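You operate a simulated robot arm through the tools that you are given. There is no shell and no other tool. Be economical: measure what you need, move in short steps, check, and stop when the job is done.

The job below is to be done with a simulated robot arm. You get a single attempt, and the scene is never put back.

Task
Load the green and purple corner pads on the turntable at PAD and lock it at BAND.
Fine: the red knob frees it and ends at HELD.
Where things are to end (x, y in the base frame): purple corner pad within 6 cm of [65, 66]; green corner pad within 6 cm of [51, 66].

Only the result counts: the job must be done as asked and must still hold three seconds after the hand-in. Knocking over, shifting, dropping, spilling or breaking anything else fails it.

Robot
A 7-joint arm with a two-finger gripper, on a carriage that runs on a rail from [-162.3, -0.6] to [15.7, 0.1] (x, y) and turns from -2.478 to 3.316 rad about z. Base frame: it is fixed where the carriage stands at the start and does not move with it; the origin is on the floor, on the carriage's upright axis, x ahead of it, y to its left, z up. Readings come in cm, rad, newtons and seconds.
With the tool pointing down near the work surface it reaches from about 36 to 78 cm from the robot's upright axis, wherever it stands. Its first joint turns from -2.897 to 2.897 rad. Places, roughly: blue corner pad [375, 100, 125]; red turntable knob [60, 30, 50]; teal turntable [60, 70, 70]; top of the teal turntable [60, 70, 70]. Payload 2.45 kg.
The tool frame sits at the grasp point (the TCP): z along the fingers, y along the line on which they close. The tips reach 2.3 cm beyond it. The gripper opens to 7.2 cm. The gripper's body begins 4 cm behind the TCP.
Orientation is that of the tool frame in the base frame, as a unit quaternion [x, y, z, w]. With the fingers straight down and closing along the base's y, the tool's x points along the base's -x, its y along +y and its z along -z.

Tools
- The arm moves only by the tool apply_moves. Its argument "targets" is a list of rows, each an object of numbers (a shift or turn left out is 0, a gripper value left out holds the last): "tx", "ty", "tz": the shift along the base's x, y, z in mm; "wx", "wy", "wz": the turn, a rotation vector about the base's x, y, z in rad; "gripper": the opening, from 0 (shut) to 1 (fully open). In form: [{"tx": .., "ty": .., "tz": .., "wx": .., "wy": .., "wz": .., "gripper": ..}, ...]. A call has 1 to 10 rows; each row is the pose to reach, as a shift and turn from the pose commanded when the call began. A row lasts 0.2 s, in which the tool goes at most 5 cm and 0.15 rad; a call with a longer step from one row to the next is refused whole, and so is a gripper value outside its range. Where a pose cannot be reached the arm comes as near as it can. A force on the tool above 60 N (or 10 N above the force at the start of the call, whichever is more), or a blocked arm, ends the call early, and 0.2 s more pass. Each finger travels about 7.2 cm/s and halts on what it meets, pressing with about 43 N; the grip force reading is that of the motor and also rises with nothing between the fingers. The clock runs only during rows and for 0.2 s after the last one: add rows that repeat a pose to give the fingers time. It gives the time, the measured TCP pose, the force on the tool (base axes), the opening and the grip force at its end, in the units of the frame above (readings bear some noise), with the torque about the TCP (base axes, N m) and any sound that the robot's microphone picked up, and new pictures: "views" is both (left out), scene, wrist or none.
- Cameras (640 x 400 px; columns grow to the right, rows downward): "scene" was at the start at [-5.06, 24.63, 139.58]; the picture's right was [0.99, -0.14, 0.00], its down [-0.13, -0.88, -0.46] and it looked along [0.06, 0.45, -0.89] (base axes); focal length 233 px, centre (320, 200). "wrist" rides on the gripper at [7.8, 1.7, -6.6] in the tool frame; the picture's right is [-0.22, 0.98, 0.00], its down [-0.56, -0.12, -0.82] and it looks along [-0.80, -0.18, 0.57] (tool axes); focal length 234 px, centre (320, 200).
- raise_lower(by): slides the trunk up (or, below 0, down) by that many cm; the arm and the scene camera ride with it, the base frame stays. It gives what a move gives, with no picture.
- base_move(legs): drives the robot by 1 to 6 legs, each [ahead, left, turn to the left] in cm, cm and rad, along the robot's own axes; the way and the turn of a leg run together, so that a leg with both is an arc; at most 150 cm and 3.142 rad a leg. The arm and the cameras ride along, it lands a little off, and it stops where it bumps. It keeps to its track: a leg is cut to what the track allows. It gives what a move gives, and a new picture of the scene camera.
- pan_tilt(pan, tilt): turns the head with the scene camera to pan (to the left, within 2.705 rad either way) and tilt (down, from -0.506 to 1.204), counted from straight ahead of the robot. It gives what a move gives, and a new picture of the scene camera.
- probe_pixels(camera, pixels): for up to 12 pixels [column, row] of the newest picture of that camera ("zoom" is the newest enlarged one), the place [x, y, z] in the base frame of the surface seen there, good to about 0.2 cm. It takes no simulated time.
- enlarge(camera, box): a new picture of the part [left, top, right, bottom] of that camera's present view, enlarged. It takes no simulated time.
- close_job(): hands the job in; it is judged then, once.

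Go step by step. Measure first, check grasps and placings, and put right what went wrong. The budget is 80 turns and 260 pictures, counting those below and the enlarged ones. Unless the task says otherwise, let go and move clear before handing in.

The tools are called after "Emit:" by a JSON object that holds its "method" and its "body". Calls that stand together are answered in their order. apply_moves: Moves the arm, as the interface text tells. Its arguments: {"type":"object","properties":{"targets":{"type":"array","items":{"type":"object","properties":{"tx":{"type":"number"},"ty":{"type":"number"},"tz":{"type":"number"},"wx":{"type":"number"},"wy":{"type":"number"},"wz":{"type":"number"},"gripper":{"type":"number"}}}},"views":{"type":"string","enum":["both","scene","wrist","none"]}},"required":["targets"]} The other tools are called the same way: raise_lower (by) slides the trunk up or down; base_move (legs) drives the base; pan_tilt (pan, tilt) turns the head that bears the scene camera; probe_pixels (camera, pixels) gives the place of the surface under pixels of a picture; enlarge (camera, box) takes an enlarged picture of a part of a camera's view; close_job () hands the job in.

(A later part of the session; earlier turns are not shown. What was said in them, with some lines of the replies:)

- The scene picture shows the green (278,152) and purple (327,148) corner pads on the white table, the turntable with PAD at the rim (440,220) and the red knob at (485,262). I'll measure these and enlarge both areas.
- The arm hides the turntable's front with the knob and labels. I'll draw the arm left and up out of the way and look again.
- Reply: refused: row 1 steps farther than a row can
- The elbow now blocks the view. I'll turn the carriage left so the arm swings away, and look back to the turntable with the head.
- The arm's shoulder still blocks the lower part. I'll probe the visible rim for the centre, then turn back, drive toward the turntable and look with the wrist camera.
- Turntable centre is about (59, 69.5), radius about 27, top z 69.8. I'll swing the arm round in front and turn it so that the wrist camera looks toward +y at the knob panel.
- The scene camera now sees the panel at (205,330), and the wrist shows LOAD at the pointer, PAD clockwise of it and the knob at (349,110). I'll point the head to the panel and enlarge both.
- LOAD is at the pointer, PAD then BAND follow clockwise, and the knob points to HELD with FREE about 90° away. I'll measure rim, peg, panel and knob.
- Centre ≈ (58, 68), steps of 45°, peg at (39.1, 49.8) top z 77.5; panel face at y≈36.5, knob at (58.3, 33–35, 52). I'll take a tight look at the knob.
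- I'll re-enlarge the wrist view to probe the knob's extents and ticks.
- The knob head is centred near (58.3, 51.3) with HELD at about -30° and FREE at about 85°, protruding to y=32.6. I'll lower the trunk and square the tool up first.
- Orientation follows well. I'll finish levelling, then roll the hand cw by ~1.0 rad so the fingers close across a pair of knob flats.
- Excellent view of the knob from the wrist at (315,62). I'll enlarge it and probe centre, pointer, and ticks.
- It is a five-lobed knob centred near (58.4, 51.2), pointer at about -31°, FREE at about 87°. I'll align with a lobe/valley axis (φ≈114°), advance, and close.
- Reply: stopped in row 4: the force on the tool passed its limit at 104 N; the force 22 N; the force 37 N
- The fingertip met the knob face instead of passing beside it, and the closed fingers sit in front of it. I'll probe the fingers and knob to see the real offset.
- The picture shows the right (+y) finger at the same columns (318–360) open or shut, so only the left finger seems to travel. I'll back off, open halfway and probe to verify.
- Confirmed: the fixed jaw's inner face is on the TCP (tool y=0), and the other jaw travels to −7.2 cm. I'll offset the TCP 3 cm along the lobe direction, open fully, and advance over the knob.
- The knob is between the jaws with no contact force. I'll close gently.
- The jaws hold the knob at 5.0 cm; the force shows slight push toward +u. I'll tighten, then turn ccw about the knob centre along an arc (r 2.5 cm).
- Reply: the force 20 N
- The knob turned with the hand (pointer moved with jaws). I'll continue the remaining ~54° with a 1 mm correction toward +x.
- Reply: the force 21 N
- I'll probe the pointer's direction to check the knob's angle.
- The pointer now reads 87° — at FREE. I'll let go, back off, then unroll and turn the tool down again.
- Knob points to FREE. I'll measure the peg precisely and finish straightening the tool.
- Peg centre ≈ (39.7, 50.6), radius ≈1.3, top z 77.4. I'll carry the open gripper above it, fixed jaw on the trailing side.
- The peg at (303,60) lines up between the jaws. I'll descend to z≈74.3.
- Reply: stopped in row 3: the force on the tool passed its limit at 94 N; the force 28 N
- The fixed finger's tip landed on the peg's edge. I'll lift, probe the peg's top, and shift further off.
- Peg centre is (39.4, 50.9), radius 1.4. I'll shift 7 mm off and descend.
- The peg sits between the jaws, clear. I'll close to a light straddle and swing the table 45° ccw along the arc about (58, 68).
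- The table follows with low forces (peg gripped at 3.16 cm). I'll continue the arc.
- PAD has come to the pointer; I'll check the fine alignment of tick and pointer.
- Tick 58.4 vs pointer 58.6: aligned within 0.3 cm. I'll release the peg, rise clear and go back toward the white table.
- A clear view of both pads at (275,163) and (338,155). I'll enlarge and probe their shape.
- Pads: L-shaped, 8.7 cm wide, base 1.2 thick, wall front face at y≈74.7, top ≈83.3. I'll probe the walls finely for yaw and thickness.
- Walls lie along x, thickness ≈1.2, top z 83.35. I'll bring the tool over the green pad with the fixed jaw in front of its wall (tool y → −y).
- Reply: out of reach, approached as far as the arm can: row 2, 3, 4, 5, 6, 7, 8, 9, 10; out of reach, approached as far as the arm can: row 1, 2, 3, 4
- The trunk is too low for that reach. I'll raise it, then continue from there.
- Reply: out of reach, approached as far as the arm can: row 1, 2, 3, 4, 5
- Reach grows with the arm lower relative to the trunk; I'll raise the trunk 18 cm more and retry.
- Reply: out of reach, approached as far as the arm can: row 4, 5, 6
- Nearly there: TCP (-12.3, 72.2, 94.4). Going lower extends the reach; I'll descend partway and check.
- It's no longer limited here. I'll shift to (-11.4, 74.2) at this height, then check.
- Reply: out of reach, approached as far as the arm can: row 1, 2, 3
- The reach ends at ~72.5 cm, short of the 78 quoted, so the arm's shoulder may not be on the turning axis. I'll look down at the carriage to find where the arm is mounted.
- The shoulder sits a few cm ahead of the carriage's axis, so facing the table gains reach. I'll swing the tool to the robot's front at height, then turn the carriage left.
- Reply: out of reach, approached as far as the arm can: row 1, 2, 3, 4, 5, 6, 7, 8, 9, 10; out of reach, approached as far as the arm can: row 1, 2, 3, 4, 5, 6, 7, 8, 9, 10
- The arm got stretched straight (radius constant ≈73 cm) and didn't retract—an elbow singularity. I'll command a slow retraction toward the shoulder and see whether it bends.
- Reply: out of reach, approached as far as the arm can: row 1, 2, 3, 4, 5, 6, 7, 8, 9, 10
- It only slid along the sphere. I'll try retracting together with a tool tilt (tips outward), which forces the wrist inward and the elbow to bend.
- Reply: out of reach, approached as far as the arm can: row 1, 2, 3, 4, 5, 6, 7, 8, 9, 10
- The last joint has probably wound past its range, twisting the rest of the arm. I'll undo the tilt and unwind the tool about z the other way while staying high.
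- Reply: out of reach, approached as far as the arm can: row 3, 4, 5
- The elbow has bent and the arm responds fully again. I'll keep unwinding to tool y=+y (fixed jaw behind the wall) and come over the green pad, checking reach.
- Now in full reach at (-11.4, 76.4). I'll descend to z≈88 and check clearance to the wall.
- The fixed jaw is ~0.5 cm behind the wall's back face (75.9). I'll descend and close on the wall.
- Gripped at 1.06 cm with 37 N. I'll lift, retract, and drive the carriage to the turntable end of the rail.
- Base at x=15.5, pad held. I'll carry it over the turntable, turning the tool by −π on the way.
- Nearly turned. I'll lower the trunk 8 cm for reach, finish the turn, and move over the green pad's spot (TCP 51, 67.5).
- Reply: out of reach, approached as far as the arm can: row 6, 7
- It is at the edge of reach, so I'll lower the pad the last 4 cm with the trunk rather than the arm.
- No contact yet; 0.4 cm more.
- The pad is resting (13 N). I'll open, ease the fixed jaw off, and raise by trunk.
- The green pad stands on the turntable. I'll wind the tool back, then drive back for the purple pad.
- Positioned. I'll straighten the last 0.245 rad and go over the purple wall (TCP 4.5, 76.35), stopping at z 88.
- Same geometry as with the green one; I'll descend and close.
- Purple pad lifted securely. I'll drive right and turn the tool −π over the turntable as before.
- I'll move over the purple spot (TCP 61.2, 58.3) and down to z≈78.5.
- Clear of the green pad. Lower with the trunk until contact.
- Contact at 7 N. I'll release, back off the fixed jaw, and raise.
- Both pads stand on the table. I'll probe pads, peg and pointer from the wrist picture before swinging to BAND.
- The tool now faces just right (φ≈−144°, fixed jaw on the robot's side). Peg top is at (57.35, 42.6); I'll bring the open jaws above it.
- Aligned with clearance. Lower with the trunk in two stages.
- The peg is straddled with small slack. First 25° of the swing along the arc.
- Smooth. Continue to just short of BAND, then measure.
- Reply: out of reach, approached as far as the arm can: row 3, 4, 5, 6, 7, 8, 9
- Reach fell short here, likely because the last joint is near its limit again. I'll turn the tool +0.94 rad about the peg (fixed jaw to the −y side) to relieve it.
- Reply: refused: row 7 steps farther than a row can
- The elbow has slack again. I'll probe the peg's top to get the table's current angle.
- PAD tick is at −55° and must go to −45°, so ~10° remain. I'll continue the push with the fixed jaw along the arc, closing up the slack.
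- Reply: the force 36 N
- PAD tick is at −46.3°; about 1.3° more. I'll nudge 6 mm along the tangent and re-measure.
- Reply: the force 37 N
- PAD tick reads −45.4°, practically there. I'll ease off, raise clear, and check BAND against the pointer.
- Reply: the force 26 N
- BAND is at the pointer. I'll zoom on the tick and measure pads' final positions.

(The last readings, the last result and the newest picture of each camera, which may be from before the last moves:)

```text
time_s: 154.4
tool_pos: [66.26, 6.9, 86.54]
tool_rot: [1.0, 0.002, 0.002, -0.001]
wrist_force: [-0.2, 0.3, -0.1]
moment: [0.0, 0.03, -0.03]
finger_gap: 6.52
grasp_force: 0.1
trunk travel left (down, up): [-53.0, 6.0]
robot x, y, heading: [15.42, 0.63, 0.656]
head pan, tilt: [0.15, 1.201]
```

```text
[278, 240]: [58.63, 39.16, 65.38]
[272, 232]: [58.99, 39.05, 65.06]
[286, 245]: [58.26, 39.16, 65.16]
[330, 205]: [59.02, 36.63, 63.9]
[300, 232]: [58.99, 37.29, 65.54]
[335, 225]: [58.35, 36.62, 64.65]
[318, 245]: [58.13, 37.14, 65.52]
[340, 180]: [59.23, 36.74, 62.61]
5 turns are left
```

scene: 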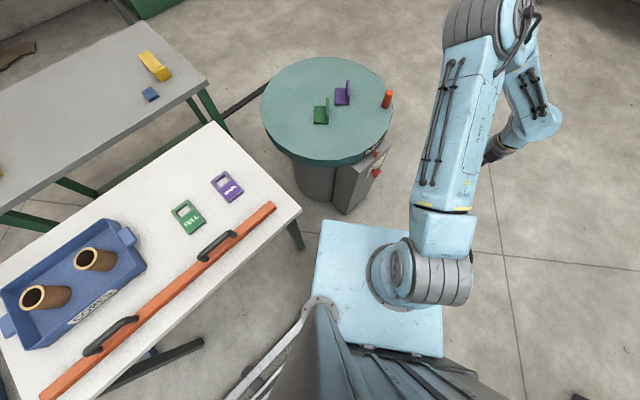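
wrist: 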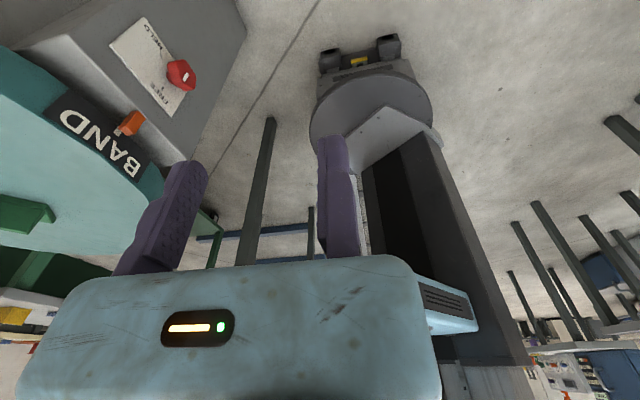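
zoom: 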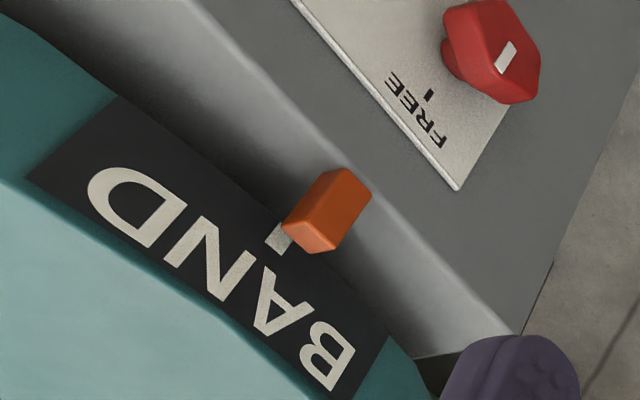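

BAND tick (58.63) is on the pointer (58.6), and both pads are within ~2 cm of their targets. Few turns remain, so I'll now chain the preparation for the knob: lower, turn the tool, point it at +y, and roll to the grip angle in front of the knob.

Emit:
{"method": "raise_lower", "body": {"by": -36}}

Emit:
{"method": "apply_moves", "body": {"targets": [{"tx": -8, "wz": 0.145, "gripper": 1}, {"tx": -16, "wz": 0.29}, {"tx": -24, "wz": 0.435}, {"tx": -32, "wz": 0.58}, {"tx": -40, "wz": 0.725}, {"tx": -48, "wz": 0.87}, {"tx": -56, "wz": 1.015}, {"tx": -64, "wz": 1.16}, {"tx": -72, "wz": 1.305}, {"tx": -79, "wz": 1.45}], "views": "none"}}

Emit:
{"method": "apply_moves", "body": {"targets": [{"wz": 0.121}, {"wz": 0.121}], "views": "none"}}

Emit:
{"method": "apply_moves", "body": {"targets": [{"wx": 0.145}, {"wx": 0.29}, {"wx": 0.435}, {"wx": 0.58}, {"wx": 0.725}, {"wx": 0.87}, {"wx": 1.015}, {"wx": 1.16}, {"wx": 1.305}, {"wx": 1.45}], "views": "none"}}

Emit:
{"method": "apply_moves", "body": {"targets": [{"wx": 0.121, "ty": 20}, {"wx": 0.121, "ty": 50}, {"wx": 0.121, "ty": 80}], "views": "none"}}

Emit:
{"method": "apply_moves", "body": {"targets": [{"wy": -0.13}, {"wy": -0.26, "tx": 5, "tz": 8}, {"wy": -0.39, "tx": 10, "tz": 16}, {"wy": -0.52, "tx": 15, "tz": 24}, {"wy": -0.65, "tx": 19, "tz": 31}, {"wy": -0.77, "tx": 19, "tz": 31, "ty": 30}, {"wy": -0.89, "tx": 19, "tz": 31, "ty": 60}, {"wy": -0.89, "tx": 19, "tz": 31, "ty": 70}], "views": "wrist"}}

Emit:
{"method": "probe_pixels", "body": {"camera": "wrist", "pixels": [[300, 60], [280, 60], [260, 60], [280, 90], [320, 90], [300, 120]]}}

```text
time_s: 157.9
tool_pos: [66.49, 6.92, 50.49]
tool_rot: [1.0, 0.0, 0.003, -0.001]
wrist_force: [0.0, -0.3, -0.6]
moment: [0.04, -0.02, -0.01]
finger_gap: 6.5
grasp_force: 0.0
trunk travel left (down, up): [-17.0, 42.0]
robot x, y, heading: [15.68, -0.03, 0.653]
head pan, tilt: [0.15, 1.201]
```

```text
time_s: 160.1
tool_pos: [58.44, 7.05, 50.66]
tool_rot: [0.747, 0.664, 0.001, -0.002]
wrist_force: [-0.1, 0.1, 1.2]
moment: [-0.01, -0.03, 0.02]
finger_gap: 7.2
grasp_force: 0.1
trunk travel left (down, up): [-17.0, 42.0]
robot x, y, heading: [15.55, -0.0, 0.653]
head pan, tilt: [0.15, 1.201]
```

```text
time_s: 160.7
tool_pos: [58.4, 6.98, 50.5]
tool_rot: [0.706, 0.708, 0.001, -0.002]
wrist_force: [-0.5, 0.1, 1.0]
moment: [0.01, -0.01, 0.02]
finger_gap: 7.23
grasp_force: 0.0
trunk travel left (down, up): [-17.0, 42.0]
robot x, y, heading: [15.14, -0.34, 0.651]
head pan, tilt: [0.15, 1.201]
```

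```text
time_s: 162.9
tool_pos: [58.43, 7.0, 50.74]
tool_rot: [0.527, 0.528, 0.471, -0.471]
wrist_force: [0.5, 1.2, 0.8]
moment: [-0.03, 0.0, 0.01]
finger_gap: 7.24
grasp_force: 0.0
trunk travel left (down, up): [-17.0, 42.0]
robot x, y, heading: [15.64, 0.21, 0.649]
head pan, tilt: [0.15, 1.201]
```

```text
time_s: 163.7
tool_pos: [58.36, 14.98, 50.67]
tool_rot: [0.498, 0.499, 0.502, -0.502]
wrist_force: [0.3, -0.2, 0.7]
moment: [0.02, -0.02, 0.01]
finger_gap: 7.21
grasp_force: 0.1
trunk travel left (down, up): [-17.0, 42.0]
robot x, y, heading: [15.07, -0.01, 0.653]
head pan, tilt: [0.15, 1.201]
```

```text
time_s: 165.5
tool_pos: [60.32, 21.97, 53.59]
tool_rot: [0.234, 0.666, 0.667, -0.238]
wrist_force: [0.6, 0.3, 0.0]
moment: [0.01, -0.01, 0.0]
finger_gap: 7.18
grasp_force: 0.0
trunk travel left (down, up): [-17.0, 42.0]
robot x, y, heading: [15.71, -0.16, 0.654]
head pan, tilt: [0.15, 1.201]
```

wrist: 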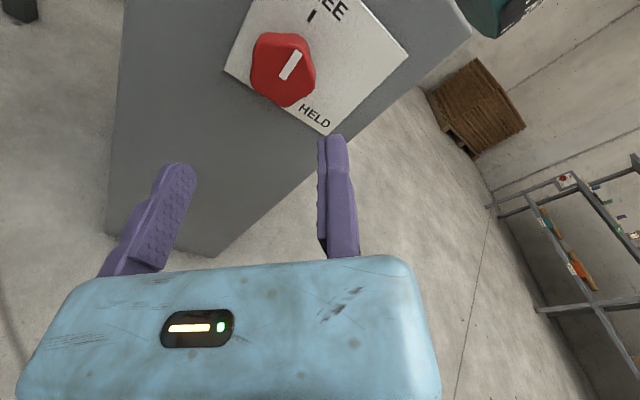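

```text
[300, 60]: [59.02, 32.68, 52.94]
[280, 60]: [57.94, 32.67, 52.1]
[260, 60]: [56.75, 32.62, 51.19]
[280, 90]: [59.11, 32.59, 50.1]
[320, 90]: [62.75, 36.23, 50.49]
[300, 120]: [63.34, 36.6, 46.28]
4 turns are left
```

The grip frame is right (ψ=51°, TCP (60.3, 22, 53.6)); the knob lies between the jaws' lines. I'll advance and close on it.

Emit:
{"method": "apply_moves", "body": {"targets": [{"ty": 30}, {"ty": 60}, {"ty": 85}, {"ty": 110}, {"ty": 110}], "views": "none"}}

Emit:
{"method": "apply_moves", "body": {"targets": [{"tx": -2.8, "tz": -3.5, "gripper": 0.75}, {"tx": -2.8, "tz": -3.5, "gripper": 0.5}, {"tx": -2.8, "tz": -3.5, "gripper": 0.3}, {"tx": -2.8, "tz": -3.5, "gripper": 0.3}], "views": "wrist"}}

```text
time_s: 166.7
tool_pos: [60.25, 33.1, 53.67]
tool_rot: [0.234, 0.666, 0.666, -0.238]
wrist_force: [0.3, 1.0, -0.1]
moment: [0.01, -0.02, -0.01]
finger_gap: 7.21
grasp_force: 0.0
trunk travel left (down, up): [-17.0, 42.0]
robot x, y, heading: [15.72, -0.12, 0.654]
head pan, tilt: [0.15, 1.201]
```

```text
time_s: 167.7
tool_pos: [59.9, 33.07, 53.16]
tool_rot: [0.233, 0.667, 0.666, -0.238]
wrist_force: [-16.6, -1.8, -11.4]
moment: [0.0, 0.19, 0.39]
finger_gap: 4.66
grasp_force: 19.1
trunk travel left (down, up): [-17.0, 42.0]
robot x, y, heading: [15.17, -0.23, 0.65]
head pan, tilt: [0.15, 1.201]
3 turns are left
```

wrist: 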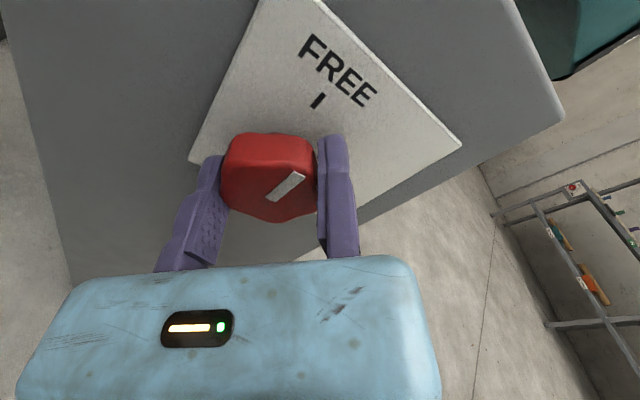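

The knob is firmly held (4.66 cm). I'll turn it cw by 120° along the arc to HELD and probe the pointer mark (it rides at px 270–300, 177–197).

Emit:
{"method": "apply_moves", "body": {"targets": [{"tx": 1.7, "tz": -2.9, "wy": 0.131}, {"tx": 3.6, "tz": -5.2, "wy": 0.262}, {"tx": 5.2, "tz": -7.9, "wy": 0.393}, {"tx": 6.6, "tz": -10.7, "wy": 0.524}, {"tx": 7.4, "tz": -13.5, "wy": 0.654}, {"tx": 8.0, "tz": -16.6, "wy": 0.785}, {"tx": 8.1, "tz": -19.7, "wy": 0.916}, {"tx": 7.8, "tz": -22.7, "wy": 1.047}, {"tx": 7.1, "tz": -25.7, "wy": 1.178}, {"tx": 6.1, "tz": -28.6, "wy": 1.309}], "views": "none"}}

Emit:
{"method": "apply_moves", "body": {"targets": [{"tx": -1.4, "tz": -2.7, "wy": 0.131}, {"tx": -3.2, "tz": -5.2, "wy": 0.262}, {"tx": -5.2, "tz": -7.5, "wy": 0.393}, {"tx": -7.7, "tz": -9.5, "wy": 0.524}, {"tx": -10.3, "tz": -11.2, "wy": 0.654}, {"tx": -13.1, "tz": -12.4, "wy": 0.785}, {"tx": -13.1, "tz": -12.4, "wy": 0.785}], "views": "wrist"}}

Emit:
{"method": "probe_pixels", "body": {"camera": "wrist", "pixels": [[270, 197], [275, 193], [285, 187], [295, 180], [300, 177]]}}

Emit:
{"method": "enlarge", "body": {"camera": "wrist", "box": [150, 60, 400, 260]}}

```text
time_s: 169.9
tool_pos: [60.88, 32.93, 50.39]
tool_rot: [-0.593, -0.382, -0.388, 0.594]
wrist_force: [4.0, 9.5, 9.3]
moment: [-0.78, 0.17, 1.2]
finger_gap: 4.42
grasp_force: 44.1
trunk travel left (down, up): [-17.0, 42.0]
robot x, y, heading: [15.72, -0.43, 0.656]
head pan, tilt: [0.15, 1.201]
```

```text
time_s: 171.5
tool_pos: [59.63, 32.99, 49.11]
tool_rot: [0.696, 0.126, 0.133, -0.694]
wrist_force: [43.1, 21.7, -11.3]
moment: [-0.34, -0.73, 0.31]
finger_gap: 4.46
grasp_force: 44.2
trunk travel left (down, up): [-17.0, 42.0]
robot x, y, heading: [15.6, 0.36, 0.657]
head pan, tilt: [0.15, 1.201]
```

wrist: 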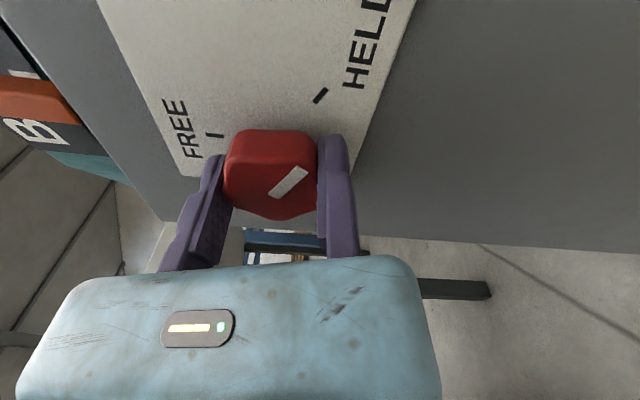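

```text
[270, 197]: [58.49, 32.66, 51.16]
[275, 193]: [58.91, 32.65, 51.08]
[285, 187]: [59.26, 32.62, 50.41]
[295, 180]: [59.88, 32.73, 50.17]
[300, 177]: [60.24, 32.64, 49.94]
```

```text
2.00 times, centred on (275, 160) of wrist
2 turns are left
```

zoom: 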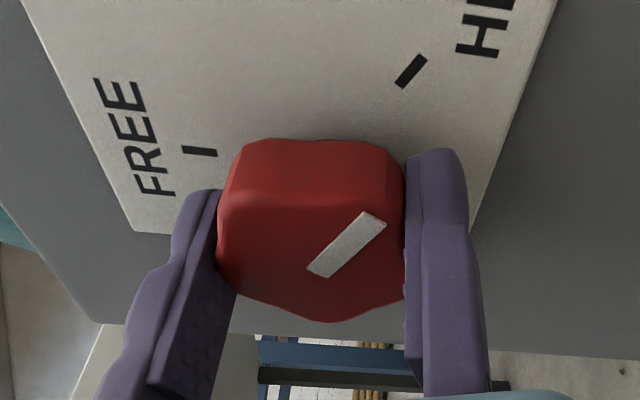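

The pointer now reads −35° (it was −33° at the start): HELD. I'll open, step off the knob, and back well away.

Emit:
{"method": "apply_moves", "body": {"targets": [{"gripper": 0.75}, {"gripper": 1}, {"gripper": 1, "tx": 1, "tz": -4}, {"gripper": 1, "tx": 1, "tz": -4}], "views": "none"}}

Emit:
{"method": "apply_moves", "body": {"targets": [{"ty": -30}, {"ty": -70}, {"ty": -115}, {"ty": -160}, {"ty": -180}, {"ty": -180}], "views": "both"}}

Emit:
{"method": "enlarge", "body": {"camera": "wrist", "box": [160, 0, 480, 200]}}

```text
time_s: 172.5
tool_pos: [59.18, 33.12, 48.78]
tool_rot: [-0.693, -0.128, -0.13, 0.697]
wrist_force: [0.1, -1.6, -3.0]
moment: [-0.06, -0.02, 0.02]
finger_gap: 7.22
grasp_force: 0.1
trunk travel left (down, up): [-17.0, 42.0]
robot x, y, heading: [15.57, 0.04, 0.651]
head pan, tilt: [0.15, 1.201]
```

```text
time_s: 173.9
tool_pos: [59.38, 14.78, 48.77]
tool_rot: [-0.694, -0.128, -0.13, 0.696]
wrist_force: [-0.5, -0.4, -0.3]
moment: [0.0, 0.0, -0.01]
finger_gap: 7.23
grasp_force: 0.1
trunk travel left (down, up): [-17.0, 42.0]
robot x, y, heading: [15.2, -0.16, 0.656]
head pan, tilt: [0.15, 1.201]
```

scene: 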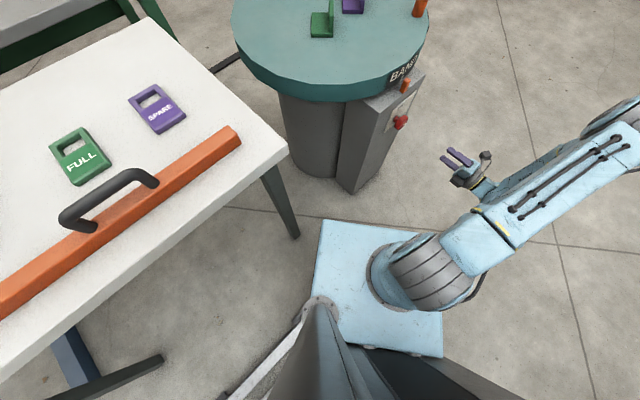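
wrist: 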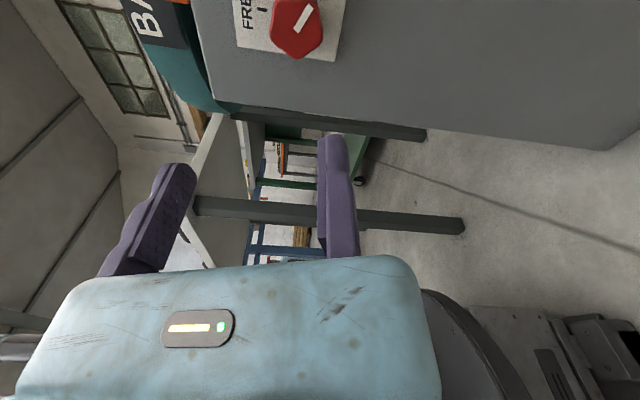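

```text
2.00 times, centred on (320, 100) of wrist
1 turns are left
```

zoom: 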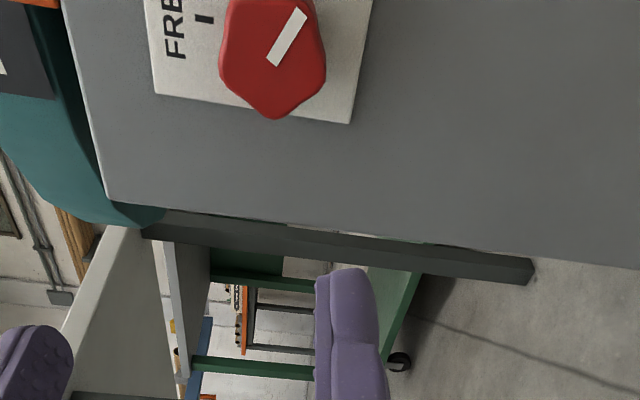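

The final pictures show the knob's mark still turned to HELD, BAND at the pointer, both pads on the turntable, and the hand clear. I'm handing in now.

Emit:
{"method": "close_job", "body": {}}

```text
The job is handed in.
```

The green and purple corner pads were loaded with the turntable at PAD. It was then turned to BAND, and the red knob was set back to HELD.

- **Pads:** from the last pictures, the purple pad's centre is near (64.5, 64.5) and the green pad's near (51.4, 64.3). Both are about 2 cm from their targets, within the 6 cm allowed.
- **Turntable:** the BAND tick measured x 58.6, level with the pointer. I did not push on the table to check that the lock holds.
- **Knob:** its mark read about −35° while I held it, against about −33° when it was at HELD at the start. The picture taken after I let go shows it still there.
- **Contacts:** the fingertips bumped the knob once and the peg once while I was lining up. Neither showed any damage or shift, and nothing else was knocked or dropped.

The hand was open and clear before hand-in.
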